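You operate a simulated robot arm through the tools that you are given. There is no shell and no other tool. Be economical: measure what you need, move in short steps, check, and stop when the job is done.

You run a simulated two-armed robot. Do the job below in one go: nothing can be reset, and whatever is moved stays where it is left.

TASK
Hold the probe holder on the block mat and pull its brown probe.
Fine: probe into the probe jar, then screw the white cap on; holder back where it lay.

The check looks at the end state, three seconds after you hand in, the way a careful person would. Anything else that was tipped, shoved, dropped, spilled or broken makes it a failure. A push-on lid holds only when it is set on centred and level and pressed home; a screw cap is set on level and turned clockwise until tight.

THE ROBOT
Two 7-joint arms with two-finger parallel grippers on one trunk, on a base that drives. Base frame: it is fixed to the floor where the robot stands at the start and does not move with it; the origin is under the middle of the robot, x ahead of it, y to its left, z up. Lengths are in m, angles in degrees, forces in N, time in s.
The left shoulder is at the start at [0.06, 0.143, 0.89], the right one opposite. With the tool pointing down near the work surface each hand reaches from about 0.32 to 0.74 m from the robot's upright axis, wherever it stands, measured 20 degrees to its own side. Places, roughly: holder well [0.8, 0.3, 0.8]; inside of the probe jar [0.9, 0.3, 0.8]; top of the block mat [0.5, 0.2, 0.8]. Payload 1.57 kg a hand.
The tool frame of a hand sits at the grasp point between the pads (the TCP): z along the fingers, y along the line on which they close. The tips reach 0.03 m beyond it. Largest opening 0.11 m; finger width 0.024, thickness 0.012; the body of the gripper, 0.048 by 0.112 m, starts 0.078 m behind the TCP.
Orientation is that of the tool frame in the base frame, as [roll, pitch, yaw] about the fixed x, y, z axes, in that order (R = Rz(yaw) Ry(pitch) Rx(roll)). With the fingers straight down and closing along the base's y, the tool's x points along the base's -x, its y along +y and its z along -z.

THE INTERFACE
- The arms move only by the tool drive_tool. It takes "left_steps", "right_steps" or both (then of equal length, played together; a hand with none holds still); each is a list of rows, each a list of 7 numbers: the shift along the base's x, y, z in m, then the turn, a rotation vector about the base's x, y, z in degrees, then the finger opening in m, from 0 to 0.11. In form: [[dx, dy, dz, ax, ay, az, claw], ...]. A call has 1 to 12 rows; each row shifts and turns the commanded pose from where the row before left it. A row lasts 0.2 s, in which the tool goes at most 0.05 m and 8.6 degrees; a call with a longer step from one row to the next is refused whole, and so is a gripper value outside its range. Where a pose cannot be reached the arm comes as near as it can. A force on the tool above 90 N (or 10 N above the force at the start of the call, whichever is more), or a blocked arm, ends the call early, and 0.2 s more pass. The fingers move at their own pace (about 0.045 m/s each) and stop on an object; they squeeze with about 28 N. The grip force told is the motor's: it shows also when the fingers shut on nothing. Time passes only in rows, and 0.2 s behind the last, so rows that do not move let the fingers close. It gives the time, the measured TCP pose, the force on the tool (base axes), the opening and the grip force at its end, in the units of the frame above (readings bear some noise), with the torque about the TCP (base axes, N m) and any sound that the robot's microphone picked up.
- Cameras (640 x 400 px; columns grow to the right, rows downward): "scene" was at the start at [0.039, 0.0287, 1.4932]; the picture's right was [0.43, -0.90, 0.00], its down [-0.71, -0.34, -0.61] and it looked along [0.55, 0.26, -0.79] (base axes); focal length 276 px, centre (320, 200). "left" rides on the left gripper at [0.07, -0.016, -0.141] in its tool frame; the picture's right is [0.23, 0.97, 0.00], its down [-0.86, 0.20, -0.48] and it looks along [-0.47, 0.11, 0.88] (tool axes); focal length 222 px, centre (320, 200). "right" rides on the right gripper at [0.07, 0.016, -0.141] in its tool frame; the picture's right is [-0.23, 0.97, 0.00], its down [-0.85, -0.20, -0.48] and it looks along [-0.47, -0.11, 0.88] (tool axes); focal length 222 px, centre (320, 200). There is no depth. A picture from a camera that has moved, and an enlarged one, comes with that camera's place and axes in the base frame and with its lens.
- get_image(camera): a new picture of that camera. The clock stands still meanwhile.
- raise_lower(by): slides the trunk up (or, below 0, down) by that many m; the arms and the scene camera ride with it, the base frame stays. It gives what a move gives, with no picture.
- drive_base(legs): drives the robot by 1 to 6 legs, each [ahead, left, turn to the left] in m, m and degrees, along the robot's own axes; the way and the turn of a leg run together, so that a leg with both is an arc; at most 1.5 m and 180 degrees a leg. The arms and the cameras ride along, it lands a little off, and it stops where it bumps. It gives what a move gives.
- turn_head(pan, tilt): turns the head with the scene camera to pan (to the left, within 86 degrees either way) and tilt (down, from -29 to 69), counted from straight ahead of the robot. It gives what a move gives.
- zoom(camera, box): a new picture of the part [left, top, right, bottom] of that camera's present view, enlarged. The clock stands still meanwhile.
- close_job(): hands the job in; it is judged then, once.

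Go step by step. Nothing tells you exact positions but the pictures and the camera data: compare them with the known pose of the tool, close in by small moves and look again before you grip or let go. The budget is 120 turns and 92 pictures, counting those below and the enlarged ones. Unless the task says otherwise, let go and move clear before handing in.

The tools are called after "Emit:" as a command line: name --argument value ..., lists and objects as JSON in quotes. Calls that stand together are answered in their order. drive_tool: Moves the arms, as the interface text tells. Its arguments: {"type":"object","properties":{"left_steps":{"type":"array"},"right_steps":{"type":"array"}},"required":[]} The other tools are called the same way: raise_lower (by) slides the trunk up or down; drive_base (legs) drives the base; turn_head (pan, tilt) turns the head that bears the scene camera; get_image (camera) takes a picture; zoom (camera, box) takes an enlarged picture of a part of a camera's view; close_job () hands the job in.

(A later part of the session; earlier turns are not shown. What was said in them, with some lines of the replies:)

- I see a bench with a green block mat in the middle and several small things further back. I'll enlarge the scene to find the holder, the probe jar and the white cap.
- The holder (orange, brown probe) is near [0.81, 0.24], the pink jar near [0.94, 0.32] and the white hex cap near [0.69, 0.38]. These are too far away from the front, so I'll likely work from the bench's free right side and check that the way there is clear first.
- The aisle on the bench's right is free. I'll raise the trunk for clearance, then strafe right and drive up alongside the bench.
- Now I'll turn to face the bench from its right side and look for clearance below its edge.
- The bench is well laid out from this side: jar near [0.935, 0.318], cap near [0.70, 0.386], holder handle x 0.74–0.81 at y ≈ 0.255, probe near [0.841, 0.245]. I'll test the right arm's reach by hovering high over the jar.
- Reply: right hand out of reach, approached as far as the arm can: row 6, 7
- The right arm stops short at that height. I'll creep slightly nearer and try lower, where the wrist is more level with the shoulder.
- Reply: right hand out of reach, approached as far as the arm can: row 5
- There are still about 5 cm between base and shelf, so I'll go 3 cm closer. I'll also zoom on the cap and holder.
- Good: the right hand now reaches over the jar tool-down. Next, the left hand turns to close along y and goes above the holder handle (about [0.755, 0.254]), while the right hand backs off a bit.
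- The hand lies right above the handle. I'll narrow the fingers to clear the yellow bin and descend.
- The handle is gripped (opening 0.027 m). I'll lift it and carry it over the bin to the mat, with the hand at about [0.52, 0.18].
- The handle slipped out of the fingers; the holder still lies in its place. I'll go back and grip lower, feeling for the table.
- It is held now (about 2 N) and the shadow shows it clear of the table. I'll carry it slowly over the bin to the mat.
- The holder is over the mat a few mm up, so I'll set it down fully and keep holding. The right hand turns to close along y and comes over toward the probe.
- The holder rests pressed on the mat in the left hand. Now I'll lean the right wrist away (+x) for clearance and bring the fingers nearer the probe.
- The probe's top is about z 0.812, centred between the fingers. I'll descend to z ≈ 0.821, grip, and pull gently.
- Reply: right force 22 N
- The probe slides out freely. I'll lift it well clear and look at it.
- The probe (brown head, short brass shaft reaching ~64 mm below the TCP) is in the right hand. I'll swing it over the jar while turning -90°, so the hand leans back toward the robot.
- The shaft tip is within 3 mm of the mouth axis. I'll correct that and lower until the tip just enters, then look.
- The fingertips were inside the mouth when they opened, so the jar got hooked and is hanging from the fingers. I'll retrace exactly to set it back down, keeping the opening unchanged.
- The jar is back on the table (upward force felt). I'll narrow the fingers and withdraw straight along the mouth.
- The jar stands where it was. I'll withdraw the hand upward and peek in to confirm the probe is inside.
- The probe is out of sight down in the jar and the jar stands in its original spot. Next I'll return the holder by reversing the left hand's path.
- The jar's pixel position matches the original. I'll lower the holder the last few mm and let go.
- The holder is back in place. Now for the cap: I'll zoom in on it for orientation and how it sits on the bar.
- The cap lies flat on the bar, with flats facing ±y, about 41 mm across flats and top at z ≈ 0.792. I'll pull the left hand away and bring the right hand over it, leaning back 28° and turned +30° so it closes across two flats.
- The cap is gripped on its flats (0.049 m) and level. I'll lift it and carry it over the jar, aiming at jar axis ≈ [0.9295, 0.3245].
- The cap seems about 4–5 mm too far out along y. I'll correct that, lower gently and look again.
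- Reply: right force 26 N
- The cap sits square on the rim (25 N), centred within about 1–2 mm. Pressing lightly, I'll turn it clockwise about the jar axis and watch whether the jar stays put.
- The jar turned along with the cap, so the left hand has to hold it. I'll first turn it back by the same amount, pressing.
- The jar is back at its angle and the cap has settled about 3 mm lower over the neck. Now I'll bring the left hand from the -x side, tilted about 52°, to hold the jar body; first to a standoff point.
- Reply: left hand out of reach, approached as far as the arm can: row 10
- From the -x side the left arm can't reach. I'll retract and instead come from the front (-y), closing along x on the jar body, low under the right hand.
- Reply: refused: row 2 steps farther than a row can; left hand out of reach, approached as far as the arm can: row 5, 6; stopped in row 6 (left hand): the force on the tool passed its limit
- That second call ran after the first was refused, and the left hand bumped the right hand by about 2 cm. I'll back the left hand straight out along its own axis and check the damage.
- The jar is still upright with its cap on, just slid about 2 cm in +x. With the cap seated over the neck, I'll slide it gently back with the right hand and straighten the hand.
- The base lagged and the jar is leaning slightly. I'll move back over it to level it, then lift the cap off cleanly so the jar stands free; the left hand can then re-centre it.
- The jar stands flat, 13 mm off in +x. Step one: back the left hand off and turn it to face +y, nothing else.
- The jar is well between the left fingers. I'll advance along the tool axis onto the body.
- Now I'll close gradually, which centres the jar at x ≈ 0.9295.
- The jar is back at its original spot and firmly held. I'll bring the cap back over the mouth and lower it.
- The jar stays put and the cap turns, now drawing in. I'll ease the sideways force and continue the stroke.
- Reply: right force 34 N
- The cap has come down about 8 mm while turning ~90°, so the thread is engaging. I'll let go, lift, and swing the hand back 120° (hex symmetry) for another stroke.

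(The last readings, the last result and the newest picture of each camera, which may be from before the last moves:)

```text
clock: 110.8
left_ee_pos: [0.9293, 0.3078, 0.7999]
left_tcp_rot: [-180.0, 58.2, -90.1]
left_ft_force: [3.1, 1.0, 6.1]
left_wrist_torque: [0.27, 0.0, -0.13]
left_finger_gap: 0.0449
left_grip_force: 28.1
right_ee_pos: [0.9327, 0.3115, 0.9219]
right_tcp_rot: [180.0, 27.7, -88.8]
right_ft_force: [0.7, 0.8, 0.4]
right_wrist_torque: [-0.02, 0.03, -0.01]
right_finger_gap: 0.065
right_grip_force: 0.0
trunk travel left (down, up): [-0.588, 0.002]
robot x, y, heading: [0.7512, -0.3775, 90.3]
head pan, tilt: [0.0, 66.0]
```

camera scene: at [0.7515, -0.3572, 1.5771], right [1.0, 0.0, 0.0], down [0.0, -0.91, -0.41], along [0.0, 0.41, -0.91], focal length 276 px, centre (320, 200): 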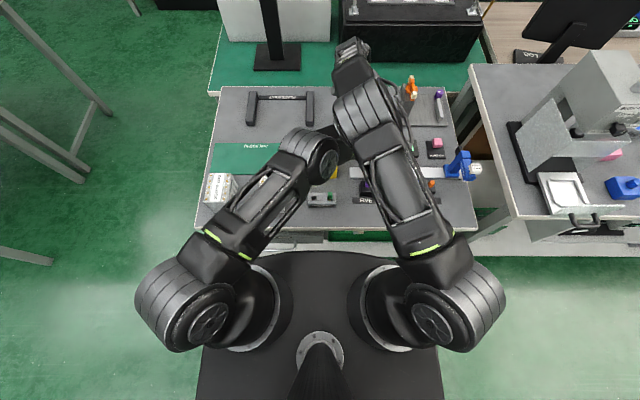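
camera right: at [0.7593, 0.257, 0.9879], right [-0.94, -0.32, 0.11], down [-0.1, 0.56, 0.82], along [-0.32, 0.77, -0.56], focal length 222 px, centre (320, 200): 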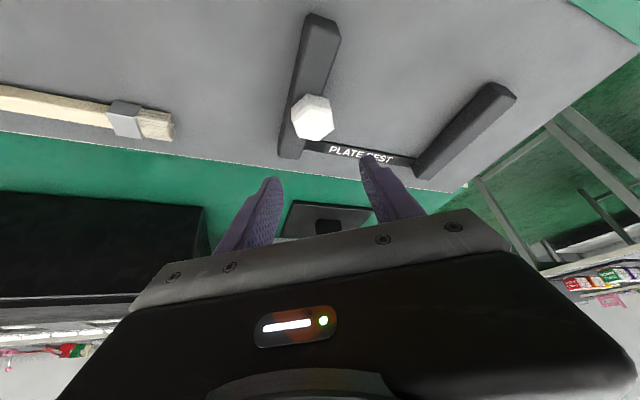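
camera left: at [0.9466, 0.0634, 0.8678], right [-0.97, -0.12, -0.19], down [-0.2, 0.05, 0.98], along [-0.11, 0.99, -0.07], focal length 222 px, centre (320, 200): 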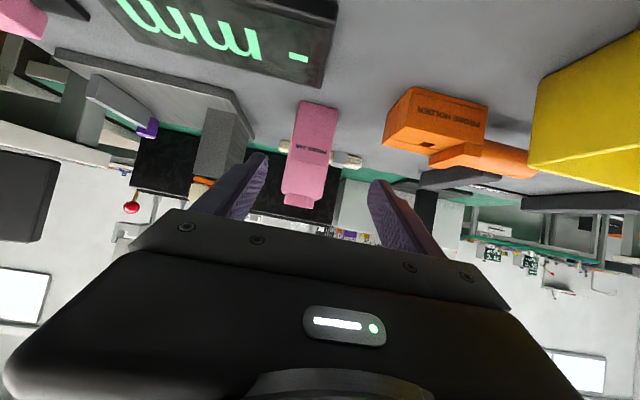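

Emit:
drive_tool --right_steps '[[0.0015, 0.0, 0, 0, 0, 8.5, 0.065], [0.0015, 0.0, 0, 0, 0, 8.5, 0.065], [0.0015, 0.001, 0, 0, 0, 8.5, 0.065], [0.0015, 0.001, 0, 0, 0, 8.5, 0.065], [0.001, 0.001, 0, 0, 0, 8.5, 0.065], [0.001, 0.001, 0, 0, 0, 8.5, 0.065], [0.0005, 0.001, 0, 0, 0, 8.5, 0.065], [0, 0, 0, 0, 0, 0, 0.065]]'

Emit:
zoom --camera "right" --box '[220, 80, 420, 230]'

```text
clock: 112.6
left_ee_pos: [0.9301, 0.3085, 0.8008]
left_tcp_rot: [-180.0, 58.2, -90.0]
left_ft_force: [-1.8, 0.4, 8.0]
left_wrist_torque: [0.33, 0.19, 0.05]
left_finger_gap: 0.0448
left_grip_force: 28.1
right_ee_pos: [0.9389, 0.3167, 0.9209]
right_tcp_rot: [179.8, 27.7, -29.3]
right_ft_force: [0.0, 0.3, 1.0]
right_wrist_torque: [-0.02, 0.03, 0.0]
right_finger_gap: 0.0648
right_grip_force: 0.0
trunk travel left (down, up): [-0.588, 0.002]
robot x, y, heading: [0.7502, -0.3822, 89.9]
head pan, tilt: [0.0, 66.0]
```

```text
2.67 times, centred on (320, 155) of right
camera zoom: at [1.0438, 0.2397, 1.0136], right [-0.65, -0.75, 0.11], down [-0.37, 0.44, 0.82], along [-0.66, 0.5, -0.56], focal length 592 px, centre (320, 320)
```

zoom: 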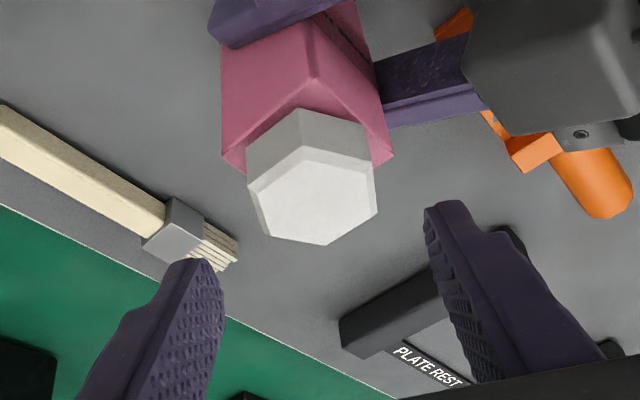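

The cap sits level on the jar, its flats lined up with the fingers. I'll descend, regrip and turn again.

Emit:
drive_tool --right_steps '[[0.0022, 0.0, -0.02, 0, 0, 0, 0.065], [0, 0, -0.015, 0, 0, 0, 0.065], [0, 0, -0.006, 0, 0, 0, 0.065], [0, 0, 0, 0, 0, 0, 0.0], [0, 0, 0, 0, 0, 0, 0.0], [0, 0, 0, 0, 0, 0, 0.0]]'

```text
clock: 114.0
left_ee_pos: [0.9306, 0.3074, 0.8006]
left_tcp_rot: [-179.9, 58.2, -90.1]
left_ft_force: [-3.8, -6.5, 13.2]
left_wrist_torque: [0.73, 0.0, -0.18]
left_finger_gap: 0.045
left_grip_force: 27.9
right_ee_pos: [0.942, 0.3171, 0.8799]
right_tcp_rot: [-179.9, 27.6, -29.4]
right_ft_force: [2.5, 8.2, -5.5]
right_wrist_torque: [0.37, -0.04, 0.18]
right_finger_gap: 0.0543
right_grip_force: 27.6
trunk travel left (down, up): [-0.588, 0.002]
robot x, y, heading: [0.7512, -0.3822, 90.4]
head pan, tilt: [0.0, 66.0]
```

The opening of 0.054 shows the fingers aren't on the flats. I'll open and look from close.

Emit:
drive_tool --right_steps '[[0, 0, 0, 0, 0, 0, 0.065], [0, 0, 0, 0, 0, 0, 0.065], [0, 0, 0.012, 0, 0, 0, 0.065]]'

Emit:
zoom --camera "right" --box '[250, 110, 390, 220]'

```text
clock: 114.8
left_ee_pos: [0.9291, 0.306, 0.7999]
left_tcp_rot: [-179.8, 58.2, -90.1]
left_ft_force: [-0.8, -0.4, 9.2]
left_wrist_torque: [0.39, 0.11, 0.03]
left_finger_gap: 0.0448
left_grip_force: 28.0
right_ee_pos: [0.9415, 0.3152, 0.8917]
right_tcp_rot: [180.0, 27.6, -29.4]
right_ft_force: [0.2, -0.4, -0.9]
right_wrist_torque: [0.01, 0.01, 0.0]
right_finger_gap: 0.0651
right_grip_force: 0.1
trunk travel left (down, up): [-0.588, 0.002]
robot x, y, heading: [0.7503, -0.3801, 90.2]
head pan, tilt: [0.0, 66.0]
```

```text
3.64 times, centred on (320, 165) of right
camera zoom: at [1.0455, 0.2386, 0.9839], right [-0.65, -0.75, 0.11], down [-0.37, 0.44, 0.82], along [-0.66, 0.5, -0.56], focal length 808 px, centre (320, 327)
```

zoom: 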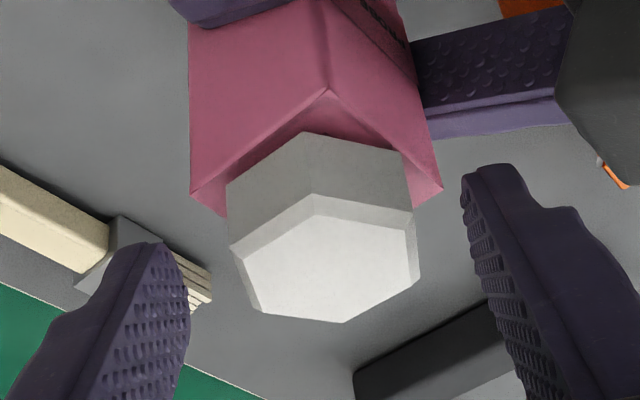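

In hand the cap is aligned as before; the tips were simply low enough to catch the jar's shoulder corners. I'll regrip about 7 mm higher.

Emit:
drive_tool --right_steps '[[0, 0.001, -0.004, 0, 0, 0, 0.065], [0, 0, 0, 0, 0, 0, 0.0], [0, 0, 0, 0, 0, 0, 0.0], [0, 0, 0, 0, 0, 0, 0.0]]'

```text
clock: 115.8
left_ee_pos: [0.9294, 0.3071, 0.7997]
left_tcp_rot: [-179.9, 58.2, -90.1]
left_ft_force: [6.4, 14.8, 2.4]
left_wrist_torque: [-0.67, 0.22, -0.05]
left_finger_gap: 0.0449
left_grip_force: 28.8
right_ee_pos: [0.9402, 0.3147, 0.8865]
right_tcp_rot: [179.6, 27.5, -29.4]
right_ft_force: [-6.5, -16.7, 4.7]
right_wrist_torque: [-0.67, 0.4, 0.22]
right_finger_gap: 0.0486
right_grip_force: 28.2
trunk travel left (down, up): [-0.588, 0.002]
robot x, y, heading: [0.7492, -0.3845, 90.4]
head pan, tilt: [0.0, 66.0]
```

Emit:
drive_tool --right_steps '[[-0.001, -0.002, 0, 0, 0, 0, 0], [-0.0009, -0.0014, 0, 0, 0, -8, 0], [-0.0011, -0.0013, 0, 0, 0, -8, 0], [-0.0013, -0.0011, -0.0003, 0, 0, -8, 0], [-0.0014, -0.0009, -0.0003, 0, 0, -8, 0], [0, 0, 0, 0, 0, 0, 0]]'

```text
clock: 117.2
left_ee_pos: [0.9303, 0.3075, 0.8005]
left_tcp_rot: [-179.8, 58.1, -90.1]
left_ft_force: [7.6, 8.0, 6.9]
left_wrist_torque: [-0.22, 0.23, -0.08]
left_finger_gap: 0.0447
left_grip_force: 28.1
right_ee_pos: [0.9362, 0.3108, 0.8873]
right_tcp_rot: [179.9, 27.6, -61.6]
right_ft_force: [-7.0, -8.4, -0.5]
right_wrist_torque: [-0.29, 0.16, 0.14]
right_finger_gap: 0.0482
right_grip_force: 27.5
trunk travel left (down, up): [-0.588, 0.002]
robot x, y, heading: [0.7505, -0.3837, 90.0]
head pan, tilt: [0.0, 66.0]
```

Emit:
drive_tool --right_steps '[[-0.0022, -0.0014, 0, 0, 0, -8, 0], [-0.0019, -0.0007, -0.0003, 0, 0, -8, 0], [-0.0017, -0.0003, -0.0003, 0, 0, -8, 0], [-0.0018, 0, -0.0003, 0, 0, -8, 0], [-0.0017, 0.0002, 0, 0, 0, -8, 0], [-0.0017, 0.0005, 0, 0, 0, -8, 0], [0, 0, 0, 0, 0, 0, 0]]'

```text
clock: 118.8
left_ee_pos: [0.9296, 0.3065, 0.7999]
left_tcp_rot: [180.0, 58.2, -90.1]
left_ft_force: [4.4, 9.8, 4.3]
left_wrist_torque: [-0.16, 0.04, -0.09]
left_finger_gap: 0.045
left_grip_force: 28.4
right_ee_pos: [0.9254, 0.3099, 0.8862]
right_tcp_rot: [179.8, 27.7, -109.6]
right_ft_force: [-3.5, -10.2, 5.0]
right_wrist_torque: [-0.28, -0.16, -0.02]
right_finger_gap: 0.0483
right_grip_force: 28.3
trunk travel left (down, up): [-0.588, 0.002]
robot x, y, heading: [0.7452, -0.3816, 90.3]
head pan, tilt: [0.0, 66.0]
```

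Emit:
drive_tool --right_steps '[[-0.0016, 0.0, -0.0003, 0, 0, -8, 0], [-0.0015, 0.0006, -0.0003, 0, 0, -8, 0], [-0.0013, 0.0011, -0.0003, 0, 0, -8, 0], [-0.0012, 0.0013, -0.0003, 0, 0, -8, 0], [-0.001, 0.0014, 0, 0, 0, -8, 0], [0, 0, 0, 0, 0, 0, 0]]'

```text
clock: 120.2
left_ee_pos: [0.9293, 0.3065, 0.801]
left_tcp_rot: [-179.9, 58.1, -90.2]
left_ft_force: [-2.5, -5.9, 7.6]
left_wrist_torque: [0.85, 0.03, 0.04]
left_finger_gap: 0.0446
left_grip_force: 27.8
right_ee_pos: [0.9196, 0.3135, 0.8857]
right_tcp_rot: [179.7, 27.7, -149.5]
right_ft_force: [3.3, 8.7, 7.1]
right_wrist_torque: [0.45, -0.46, 0.05]
right_finger_gap: 0.0483
right_grip_force: 28.7
trunk travel left (down, up): [-0.588, 0.002]
robot x, y, heading: [0.7497, -0.3819, 90.1]
head pan, tilt: [0.0, 66.0]
```

No resistance yet after ~208°. Next stroke: release, lift, and return 120°.

Emit:
drive_tool --right_steps '[[0, 0, 0, 0, 0, 0, 0.065], [0, 0, 0, 0, 0, 0, 0.065], [0, 0, 0.015, 0, 0, 0, 0.065], [0, 0, 0.015, 0, 0, 0, 0.065], [0.001, -0.0015, 0, 0, 0, 8.57, 0.065], [0.0012, -0.001, 0, 0, 0, 8.57, 0.065], [0.0014, -0.001, 0, 0, 0, 8.57, 0.065], [0.0016, -0.0005, 0, 0, 0, 8.57, 0.065], [0.0017, 0, 0, 0, 0, 8.57, 0.065], [0.0017, 0, 0, 0, 0, 8.57, 0.065], [0.0017, 0, 0, 0, 0, 8.57, 0.065], [0.0017, 0.0, 0, 0, 0, 8.57, 0.065]]'

Emit:
drive_tool --right_steps '[[0.0017, 0, 0, 0, 0, 8.57, 0.065], [0.0016, 0.0005, 0, 0, 0, 8.57, 0.065], [0.0014, 0.0005, 0, 0, 0, 8.57, 0.065], [0.0012, 0.001, 0, 0, 0, 8.57, 0.065], [0.001, 0.001, 0, 0, 0, 8.57, 0.065], [0.0007, 0.001, 0, 0, 0, 8.57, 0.065], [0, 0, 0, 0, 0, 0, 0.065]]'

```text
clock: 122.8
left_ee_pos: [0.9277, 0.3075, 0.8003]
left_tcp_rot: [-180.0, 58.2, -90.1]
left_ft_force: [-0.7, 0.8, 4.8]
left_wrist_torque: [0.2, -0.09, 0.03]
left_finger_gap: 0.0448
left_grip_force: 28.2
right_ee_pos: [0.9322, 0.3074, 0.9143]
right_tcp_rot: [179.9, 27.7, -80.7]
right_ft_force: [0.2, -0.1, -0.2]
right_wrist_torque: [-0.02, -0.04, -0.02]
right_finger_gap: 0.0649
right_grip_force: 0.0
trunk travel left (down, up): [-0.588, 0.002]
robot x, y, heading: [0.7522, -0.3808, 90.1]
head pan, tilt: [0.0, 66.0]
```

```text
clock: 124.4
left_ee_pos: [0.9299, 0.3065, 0.8004]
left_tcp_rot: [180.0, 58.1, -90.1]
left_ft_force: [-0.3, -0.2, 3.9]
left_wrist_torque: [0.14, -0.02, -0.02]
left_finger_gap: 0.0448
left_grip_force: 28.0
right_ee_pos: [0.9386, 0.3128, 0.9167]
right_tcp_rot: [179.8, 27.7, -29.4]
right_ft_force: [0.1, 0.6, 0.2]
right_wrist_torque: [0.02, 0.0, 0.02]
right_finger_gap: 0.065
right_grip_force: 0.2
trunk travel left (down, up): [-0.588, 0.002]
robot x, y, heading: [0.7521, -0.3843, 90.1]
head pan, tilt: [0.0, 66.0]
```

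Emit:
drive_tool --right_steps '[[0.0005, 0.0005, -0.015, 0, 0, 0, 0.065], [0, 0, -0.015, 0, 0, 0, 0.065], [0, 0, 0, 0, 0, 0, 0.0], [0, 0, 0, 0, 0, 0, 0.0], [0, 0, 0, 0, 0, 0, 0.0]]'

Emit:
zoom --camera "right" --box '[250, 110, 390, 220]'

```text
clock: 125.6
left_ee_pos: [0.9305, 0.3051, 0.799]
left_tcp_rot: [-179.9, 58.2, -90.3]
left_ft_force: [-3.7, -9.8, 7.9]
left_wrist_torque: [0.81, -0.05, 0.0]
left_finger_gap: 0.0451
left_grip_force: 28.1
right_ee_pos: [0.9393, 0.3151, 0.8854]
right_tcp_rot: [-179.9, 27.6, -29.5]
right_ft_force: [4.9, 11.6, -4.3]
right_wrist_torque: [0.37, -0.17, -0.13]
right_finger_gap: 0.0485
right_grip_force: 28.1
trunk travel left (down, up): [-0.588, 0.002]
robot x, y, heading: [0.7512, -0.3828, 90.2]
head pan, tilt: [0.0, 66.0]
```

```text
3.64 times, centred on (320, 165) of right
camera zoom: at [1.0425, 0.2373, 0.9782], right [-0.66, -0.75, 0.1], down [-0.37, 0.44, 0.82], along [-0.66, 0.5, -0.56], focal length 808 px, centre (320, 327)
```

zoom: 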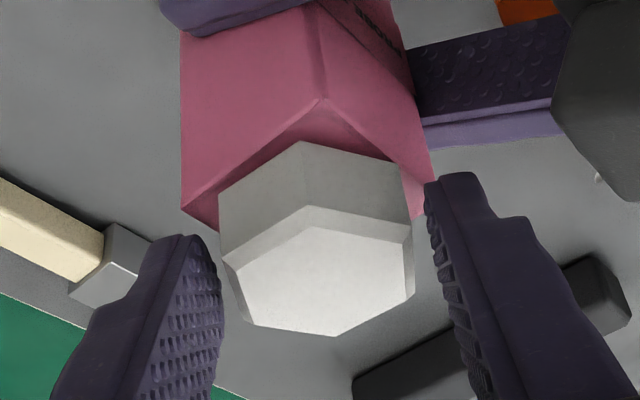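

Emit:
drive_tool --right_steps '[[0.0007, 0.001, 0, 0, 0, 0, 0], [-0.0009, -0.0014, -0.0001, 0, 0, -8, 0], [-0.0011, -0.0013, -0.0001, 0, 0, -8, 0], [-0.0013, -0.0011, -0.0001, 0, 0, -8, 0], [-0.0014, -0.0009, -0.0001, 0, 0, -8, 0], [-0.0016, -0.0008, -0.0001, 0, 0, -8, 0], [-0.0017, -0.0005, -0.0001, 0, 0, -8, 0], [-0.0017, -0.0003, -0.0001, 0, 0, -8, 0], [0, 0, 0, 0, 0, 0, 0]]'

```text
clock: 127.6
left_ee_pos: [0.9304, 0.3065, 0.7998]
left_tcp_rot: [180.0, 58.1, -90.2]
left_ft_force: [-3.9, -11.3, 7.5]
left_wrist_torque: [0.68, 0.08, 0.1]
left_finger_gap: 0.0449
left_grip_force: 27.9
right_ee_pos: [0.9303, 0.3095, 0.8844]
right_tcp_rot: [179.9, 27.7, -85.6]
right_ft_force: [5.3, 12.1, -1.5]
right_wrist_torque: [0.38, -0.42, -0.09]
right_finger_gap: 0.0483
right_grip_force: 28.0
trunk travel left (down, up): [-0.588, 0.002]
robot x, y, heading: [0.7503, -0.3827, 90.3]
head pan, tilt: [0.0, 66.0]
```

Emit:
drive_tool --right_steps '[[-0.001, 0.001, -0.0001, 0, 0, -8, 0], [-0.0015, 0.0006, -0.0001, 0, 0, -8, 0], [-0.0017, 0.0005, -0.0001, 0, 0, -8, 0], [-0.0016, 0.0007, -0.0001, 0, 0, -8, 0], [-0.0015, 0.0009, -0.0001, 0, 0, -8, 0], [-0.0014, 0.0011, -0.0001, 0, 0, -8, 0], [-0.0012, 0.0013, -0.0001, 0, 0, -8, 0], [-0.001, 0.0014, -0.0001, 0, 0, -8, 0], [0, 0, 0, 0, 0, 0, 0]]'

```text
clock: 129.6
left_ee_pos: [0.9291, 0.3077, 0.7997]
left_tcp_rot: [180.0, 58.1, -90.1]
left_ft_force: [-2.1, 13.6, -6.6]
left_wrist_torque: [-0.68, -0.09, 0.06]
left_finger_gap: 0.0447
left_grip_force: 28.0
right_ee_pos: [0.9195, 0.3153, 0.8831]
right_tcp_rot: [180.0, 27.6, -149.6]
right_ft_force: [3.7, -14.6, 11.8]
right_wrist_torque: [-0.53, -0.26, -0.15]
right_finger_gap: 0.048
right_grip_force: 28.0
trunk travel left (down, up): [-0.588, 0.002]
robot x, y, heading: [0.7529, -0.3804, 90.4]
head pan, tilt: [0.0, 66.0]
```

About 328° turned so far. A gentle upward tug will show whether the thread holds.

Emit:
drive_tool --right_steps '[[0, -0.001, 0.001, 0, 0, 0, 0], [0, 0, 0.001, 0, 0, 0, 0], [0, 0, 0.001, 0, 0, 0, 0], [0, 0, 0, 0, 0, 0, 0]]'

```text
clock: 130.6
left_ee_pos: [0.9301, 0.3085, 0.8]
left_tcp_rot: [-179.9, 58.3, -90.0]
left_ft_force: [-10.3, -7.4, 8.0]
left_wrist_torque: [0.69, -0.35, 0.14]
left_finger_gap: 0.0444
left_grip_force: 28.0
right_ee_pos: [0.92, 0.3155, 0.8855]
right_tcp_rot: [179.9, 27.6, -149.6]
right_ft_force: [10.2, 7.3, -8.8]
right_wrist_torque: [0.03, -0.34, 0.03]
right_finger_gap: 0.0484
right_grip_force: 27.9
trunk travel left (down, up): [-0.588, 0.002]
robot x, y, heading: [0.7498, -0.3814, 90.3]
head pan, tilt: [0.0, 66.0]
```

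The cap resists pulling, so the thread is engaged. Another stroke to tighten.

Emit:
drive_tool --right_steps '[[0, 0, -0.002, 0, 0, 0, 0], [0, 0, 0, 0, 0, 0, 0.065], [0, 0, 0, 0, 0, 0, 0.065], [0, 0, 0.015, 0, 0, 0, 0.065], [0, 0, 0.015, 0, 0, 0, 0.065], [0.001, -0.0015, 0, 0, 0, 8.57, 0.065], [0.0012, -0.001, 0, 0, 0, 8.57, 0.065], [0.0014, -0.001, 0, 0, 0, 8.57, 0.065], [0.0016, -0.0005, 0, 0, 0, 8.57, 0.065], [0.0017, 0, 0, 0, 0, 8.57, 0.065], [0.0017, 0, 0, 0, 0, 8.57, 0.065], [0.0017, 0, 0, 0, 0, 8.57, 0.065]]'

Emit:
drive_tool --right_steps '[[0.0017, 0, 0, 0, 0, 8.57, 0.065], [0.0017, 0, 0, 0, 0, 8.57, 0.065], [0.0016, 0.0005, 0, 0, 0, 8.57, 0.065], [0.0014, 0.0005, 0, 0, 0, 8.57, 0.065], [0.0012, 0.001, 0, 0, 0, 8.57, 0.065], [0.001, 0.001, 0, 0, 0, 8.57, 0.065], [0.0007, 0.001, 0, 0, 0, 8.57, 0.065], [0, 0, 0, 0, 0, 0, 0.065]]'

```text
clock: 133.2
left_ee_pos: [0.9294, 0.3071, 0.7997]
left_tcp_rot: [-180.0, 58.1, -90.2]
left_ft_force: [1.0, -0.6, 3.2]
left_wrist_torque: [0.08, 0.01, -0.02]
left_finger_gap: 0.0448
left_grip_force: 28.2
right_ee_pos: [0.9289, 0.3118, 0.9147]
right_tcp_rot: [179.9, 27.7, -89.3]
right_ft_force: [-0.5, 0.3, -0.1]
right_wrist_torque: [0.01, 0.02, 0.0]
right_finger_gap: 0.0647
right_grip_force: 0.1
trunk travel left (down, up): [-0.588, 0.002]
robot x, y, heading: [0.7484, -0.3857, 89.9]
head pan, tilt: [0.0, 66.0]
```

```text
clock: 135.0
left_ee_pos: [0.9308, 0.307, 0.7997]
left_tcp_rot: [-179.9, 58.1, -90.2]
left_ft_force: [-0.7, -0.4, 2.6]
left_wrist_torque: [0.15, 0.12, 0.0]
left_finger_gap: 0.0445
left_grip_force: 28.0
right_ee_pos: [0.9385, 0.315, 0.9143]
right_tcp_rot: [179.8, 27.5, -29.4]
right_ft_force: [-0.4, 1.1, -0.4]
right_wrist_torque: [-0.03, -0.03, 0.0]
right_finger_gap: 0.0652
right_grip_force: 0.1
trunk travel left (down, up): [-0.588, 0.002]
robot x, y, heading: [0.7473, -0.383, 90.1]
head pan, tilt: [0.0, 66.0]
```

Emit:
drive_tool --right_steps '[[0.0008, 0.0, -0.015, 0, 0, 0, 0.065], [0, 0, -0.0145, 0, 0, 0, 0.065], [0, 0, 0, 0, 0, 0, 0.0], [0, 0, 0, 0, 0, 0, 0.0], [0, 0, 0, 0, 0, 0, 0.0]]'

Emit:
drive_tool --right_steps '[[-0.0009, -0.0014, -0.0001, 0, 0, -8, 0], [-0.0011, -0.0013, -0.0001, 0, 0, -8, 0], [-0.0013, -0.0011, -0.0001, 0, 0, -8, 0], [-0.0014, -0.0009, -0.0001, 0, 0, -8, 0], [-0.0016, -0.0008, -0.0001, 0, 0, -8, 0], [-0.0017, -0.0005, -0.0001, 0, 0, -8, 0], [-0.0017, -0.0003, -0.0001, 0, 0, -8, 0], [0, 0, 0, 0, 0, 0, 0]]'

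```text
clock: 136.2
left_ee_pos: [0.9301, 0.3067, 0.8003]
left_tcp_rot: [179.9, 58.0, -90.1]
left_ft_force: [-0.7, -0.8, 3.0]
left_wrist_torque: [0.08, 0.09, -0.02]
left_finger_gap: 0.0449
left_grip_force: 28.5
right_ee_pos: [0.9401, 0.3158, 0.8858]
right_tcp_rot: [179.9, 27.6, -29.5]
right_ft_force: [0.5, 1.0, -0.4]
right_wrist_torque: [-0.03, 0.04, 0.01]
right_finger_gap: 0.0482
right_grip_force: 27.7
trunk travel left (down, up): [-0.588, 0.002]
robot x, y, heading: [0.7511, -0.3835, 90.4]
head pan, tilt: [0.0, 66.0]
```

```text
clock: 138.0
left_ee_pos: [0.9298, 0.3068, 0.8006]
left_tcp_rot: [180.0, 58.1, -90.1]
left_ft_force: [-5.4, -4.7, 4.7]
left_wrist_torque: [0.11, -0.29, 0.01]
left_finger_gap: 0.0446
left_grip_force: 27.8
right_ee_pos: [0.9299, 0.3076, 0.883]
right_tcp_rot: [179.9, 27.5, -85.6]
right_ft_force: [8.6, 4.0, 1.3]
right_wrist_torque: [0.08, -0.13, 0.06]
right_finger_gap: 0.0449
right_grip_force: 28.0
trunk travel left (down, up): [-0.588, 0.002]
robot x, y, heading: [0.7499, -0.3843, 90.2]
head pan, tilt: [0.0, 66.0]
```

The finger gap changed, which may mean the cap is tight and the fingers slipped. I'll look.

Emit:
zoom --camera "right" --box '[250, 110, 390, 220]'

```text
3.64 times, centred on (320, 165) of right
camera zoom: at [0.9242, 0.1794, 0.9774], right [-0.99, 0.13, 0.11], down [0.16, 0.55, 0.82], along [0.04, 0.83, -0.56], focal length 808 px, centre (320, 327)
```

zoom: 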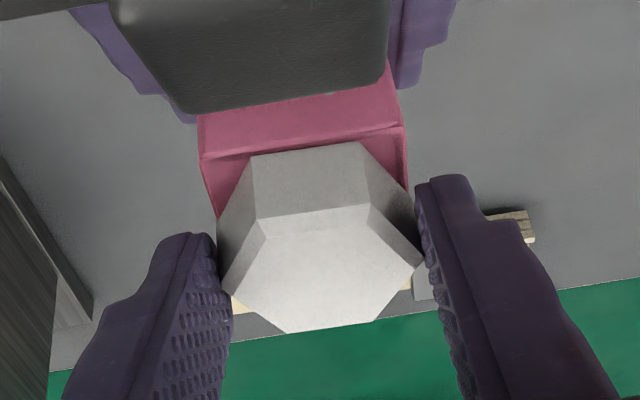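

The fingers slipped around the hex, so the cap has stopped turning — it looks level and near tight at about one full turn. I'll regrip on the flats (hand at -60°) and give one more twist to confirm.

Emit:
drive_tool --right_steps '[[0, 0, 0, 0, 0, 0, 0.065], [0, 0, 0, 0, 0, 0, 0.065], [0, 0, 0.02, 0, 0, 0, 0.065], [0.002, 0.0005, 0, 0, 0, 8.5, 0.065], [0.002, 0.0008, 0, 0, 0, 8.5, 0.065], [0.0022, 0.0012, 0, 0, 0, 8.5, 0.065], [0, 0.001, -0.018, 0, 0, 0, 0.065], [0, 0, 0, 0, 0, 0, 0.065], [0, 0, 0, 0, 0, 0, 0.0], [0, 0, 0, 0, 0, 0, 0.0], [0, 0, 0, 0, 0, 0, 0.0]]'

```text
clock: 140.4
left_ee_pos: [0.9298, 0.3075, 0.7999]
left_tcp_rot: [180.0, 58.2, -90.2]
left_ft_force: [4.5, 5.4, -0.4]
left_wrist_torque: [-0.48, 0.37, -0.11]
left_finger_gap: 0.0447
left_grip_force: 27.6
right_ee_pos: [0.9341, 0.3115, 0.887]
right_tcp_rot: [179.8, 27.5, -60.0]
right_ft_force: [-4.2, -6.0, 0.5]
right_wrist_torque: [-0.14, 0.08, 0.16]
right_finger_gap: 0.049
right_grip_force: 27.2
trunk travel left (down, up): [-0.588, 0.002]
robot x, y, heading: [0.751, -0.3825, 90.2]
head pan, tilt: [0.0, 66.0]
```

Gripped on the flats (0.049). Now a slow clockwise twist, watching the torque.

Emit:
drive_tool --right_steps '[[-0.0016, -0.0012, 0, 0, 0, -6, 0], [-0.0014, -0.0005, 0, 0, 0, -6, 0], [-0.0012, -0.0003, 0, 0, 0, -6, 0], [0, 0, 0, 0, 0, 0, 0]]'

Emit:
zoom --camera "right" --box '[250, 110, 390, 220]'

```text
clock: 141.4
left_ee_pos: [0.9307, 0.3086, 0.7996]
left_tcp_rot: [-180.0, 58.0, -90.2]
left_ft_force: [2.1, 0.7, 0.3]
left_wrist_torque: [-0.02, 0.14, -0.23]
left_finger_gap: 0.0449
left_grip_force: 28.0
right_ee_pos: [0.9323, 0.3105, 0.8858]
right_tcp_rot: [179.9, 27.7, -78.1]
right_ft_force: [-2.4, 0.3, 1.6]
right_wrist_torque: [0.04, 0.06, 0.24]
right_finger_gap: 0.0468
right_grip_force: 27.9
trunk travel left (down, up): [-0.588, 0.002]
robot x, y, heading: [0.7518, -0.3833, 90.2]
head pan, tilt: [0.0, 66.0]
```

```text
3.64 times, centred on (320, 165) of right
camera zoom: at [0.9429, 0.1828, 0.9787], right [-0.99, -0.01, 0.11], down [0.09, 0.56, 0.82], along [-0.06, 0.83, -0.56], focal length 808 px, centre (320, 327)
```

zoom: 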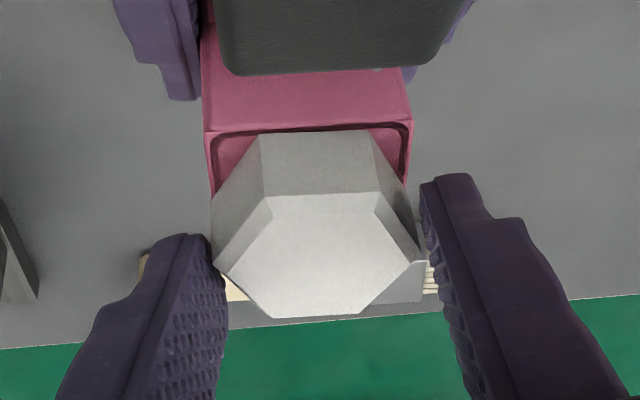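

The cap didn't budge under the twist: it stopped at exactly one full turn, so it is tight and level. I'll release with the right hand and lift away.

Emit:
drive_tool --right_steps '[[0, 0, 0, 0, 0, 0, 0.07], [0, 0, 0, 0, 0, 0, 0.07], [0, 0, 0.015, 0, 0, 0, 0.07], [0, 0, 0.03, 0, 0, 0, 0.07], [0, 0, 0.03, 0, 0, 0, 0.07], [0.02, -0.02, 0.03, 0, 0, 0, 0.07], [0.02, -0.02, 0.03, 0, 0, 0, 0.07], [0.02, -0.02, 0.02, 0, 0, 0, 0.07]]'

```text
clock: 143.2
left_ee_pos: [0.9307, 0.3058, 0.7983]
left_tcp_rot: [180.0, 58.0, -90.2]
left_ft_force: [0.6, -1.0, 2.1]
left_wrist_torque: [-0.1, -0.05, 0.0]
left_finger_gap: 0.0448
left_grip_force: 27.7
right_ee_pos: [0.9913, 0.2514, 1.0402]
right_tcp_rot: [179.9, 27.7, -78.0]
right_ft_force: [0.4, -0.1, -0.4]
right_wrist_torque: [-0.01, 0.01, 0.04]
right_finger_gap: 0.07
right_grip_force: 0.0
trunk travel left (down, up): [-0.588, 0.002]
robot x, y, heading: [0.751, -0.3777, 90.2]
head pan, tilt: [0.0, 66.0]
```

Now the left hand opens and backs out along its axis.

Emit:
drive_tool --left_steps '[[0, 0, 0, 0, 0, 0, 0.055], [0, 0, 0, 0, 0, 0, 0.07], [0, 0, 0, 0, 0, 0, 0.08], [0, 0, 0, 0, 0, 0, 0.08], [0, -0.017, 0.0106, 0, 0, 0, 0.08], [0, -0.0215, 0.0133, 0, 0, 0, 0.08], [0, -0.0215, 0.0133, 0, 0, 0, 0.08], [0, -0.0215, 0.0133, 0, 0, 0, 0.08], [-0.02, -0.02, 0.02, 0, 0, 0, 0.08], [-0.03, -0.02, 0.02, 0, 0, 0, 0.08], [-0.03, -0.02, 0.02, 0, 0, 0, 0.08]]'

Emit:
zoom --camera "scene" --box '[230, 50, 470, 200]'

```text
clock: 145.6
left_ee_pos: [0.849, 0.1671, 0.9127]
left_tcp_rot: [-179.8, 58.1, -90.1]
left_ft_force: [-1.5, 0.1, 0.0]
left_wrist_torque: [0.0, 0.01, -0.03]
left_finger_gap: 0.0799
left_grip_force: 0.0
right_ee_pos: [0.9909, 0.2517, 1.0408]
right_tcp_rot: [179.9, 27.6, -78.1]
right_ft_force: [0.6, -1.3, 0.1]
right_wrist_torque: [0.01, 0.0, -0.01]
right_finger_gap: 0.0698
right_grip_force: 0.0
trunk travel left (down, up): [-0.588, 0.002]
robot x, y, heading: [0.7489, -0.3834, 90.3]
head pan, tilt: [0.0, 66.0]
```

```text
2.67 times, centred on (350, 125) of scene
camera zoom: at [0.7515, -0.3563, 1.577], right [1.0, 0.0, 0.0], down [0.0, -0.91, -0.41], along [0.0, 0.41, -0.91], focal length 737 px, centre (240, 400)
```

zoom: 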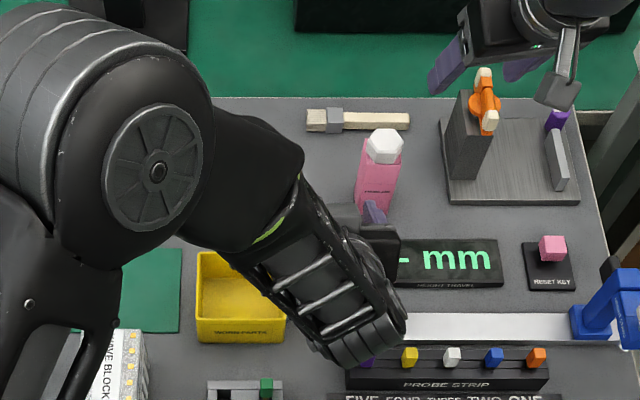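

The jar is capped and standing in its original spot. I'll bring both arms clear and take a final look at the holder.

Emit:
drive_tool --left_steps '[[-0.025, -0.02, 0.02, 0, 0, 0, 0.08], [-0.03, -0.02, 0.02, 0, 0, 0, 0.08], [-0.035, -0.015, 0.02, 0, 0, 0, 0.08], [-0.035, -0.015, 0.02, 0, 0, 0, 0.08], [-0.035, -0.015, 0.02, 0, 0, 0, 0.08], [-0.035, -0.015, 0.02, 0, 0, 0, 0.08], [-0.035, -0.015, 0.02, 0, 0, 0, 0.08], [-0.035, -0.01, 0, 0, 0, 0, 0.08], [-0.035, -0.01, 0, 0, 0, 0, 0.08]]' --right_steps '[[0, -0.03, 0.01, 0, 0, 0, 0.07], [0, -0.03, 0.01, 0, 0, 0, 0.07], [0, -0.03, 0.01, 0, 0, 0, 0.07], [0, -0.03, 0.01, 0, 0, 0, 0.07], [0, -0.02, 0.01, 0, 0, 0, 0.07], [0, 0, 0, 0, 0, 0, 0.07], [0, 0, 0, 0, 0, 0, 0.07], [0, 0, 0, 0, 0, 0, 0.07], [0, 0, 0, 0, 0, 0, 0.07]]'

Emit:
zoom --camera "scene" --box '[230, 50, 470, 200]'

```text
clock: 147.6
left_ee_pos: [0.5894, 0.129, 1.0685]
left_tcp_rot: [-179.9, 58.0, -90.1]
left_ft_force: [-0.1, 0.5, 0.6]
left_wrist_torque: [0.01, -0.02, 0.02]
left_finger_gap: 0.0801
left_grip_force: 0.2
left hand out of reach, approached as far as the arm can: row 5, 6, 7, 8, 9
right_ee_pos: [0.9914, 0.1099, 1.0894]
right_tcp_rot: [179.9, 27.6, -78.0]
right_ft_force: [0.6, -0.3, 0.2]
right_wrist_torque: [0.0, 0.01, 0.02]
right_finger_gap: 0.0698
right_grip_force: 0.1
trunk travel left (down, up): [-0.588, 0.002]
robot x, y, heading: [0.7517, -0.3832, 90.3]
head pan, tilt: [0.0, 66.0]
```

```text
2.67 times, centred on (350, 125) of scene
camera zoom: at [0.7511, -0.3564, 1.577], right [1.0, 0.0, 0.0], down [0.0, -0.91, -0.41], along [0.0, 0.41, -0.91], focal length 737 px, centre (240, 400)
```

zoom: 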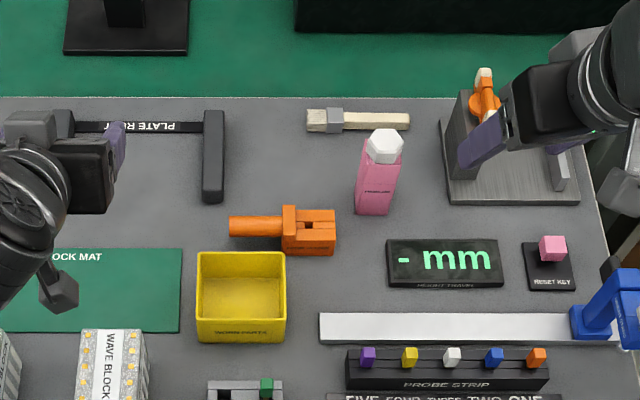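

The holder lies in its original place, the jar stands in its spot with the white cap on level, and the rest of the bench is undisturbed. Both hands are clear, so I'm handing in.

Emit:
close_job

```text
The job is handed in.
```

I've handed the job in: the probe is in the probe jar, the white cap is screwed on tight, and the holder is back where it lay.

- **Probe:** I held the holder on the block mat and pulled the probe out with the other hand. After I let go over the jar mouth, no later picture showed it outside the jar. I couldn't see it clearly down inside.
- **Cap:** it turned one full turn, then would not go further when I twisted again. It looks level.
- **Jar moved along the way:** I lifted the jar briefly when the fingertips caught inside its mouth. Later I knocked it about 2 cm with the left hand. It stayed upright, and I put it back to within about a millimetre of its original spot.
- **Holder slip:** the holder slipped from my grip on the first try but did not move from its place.

Nothing else looked disturbed in the last picture, and both hands are clear of the bench.
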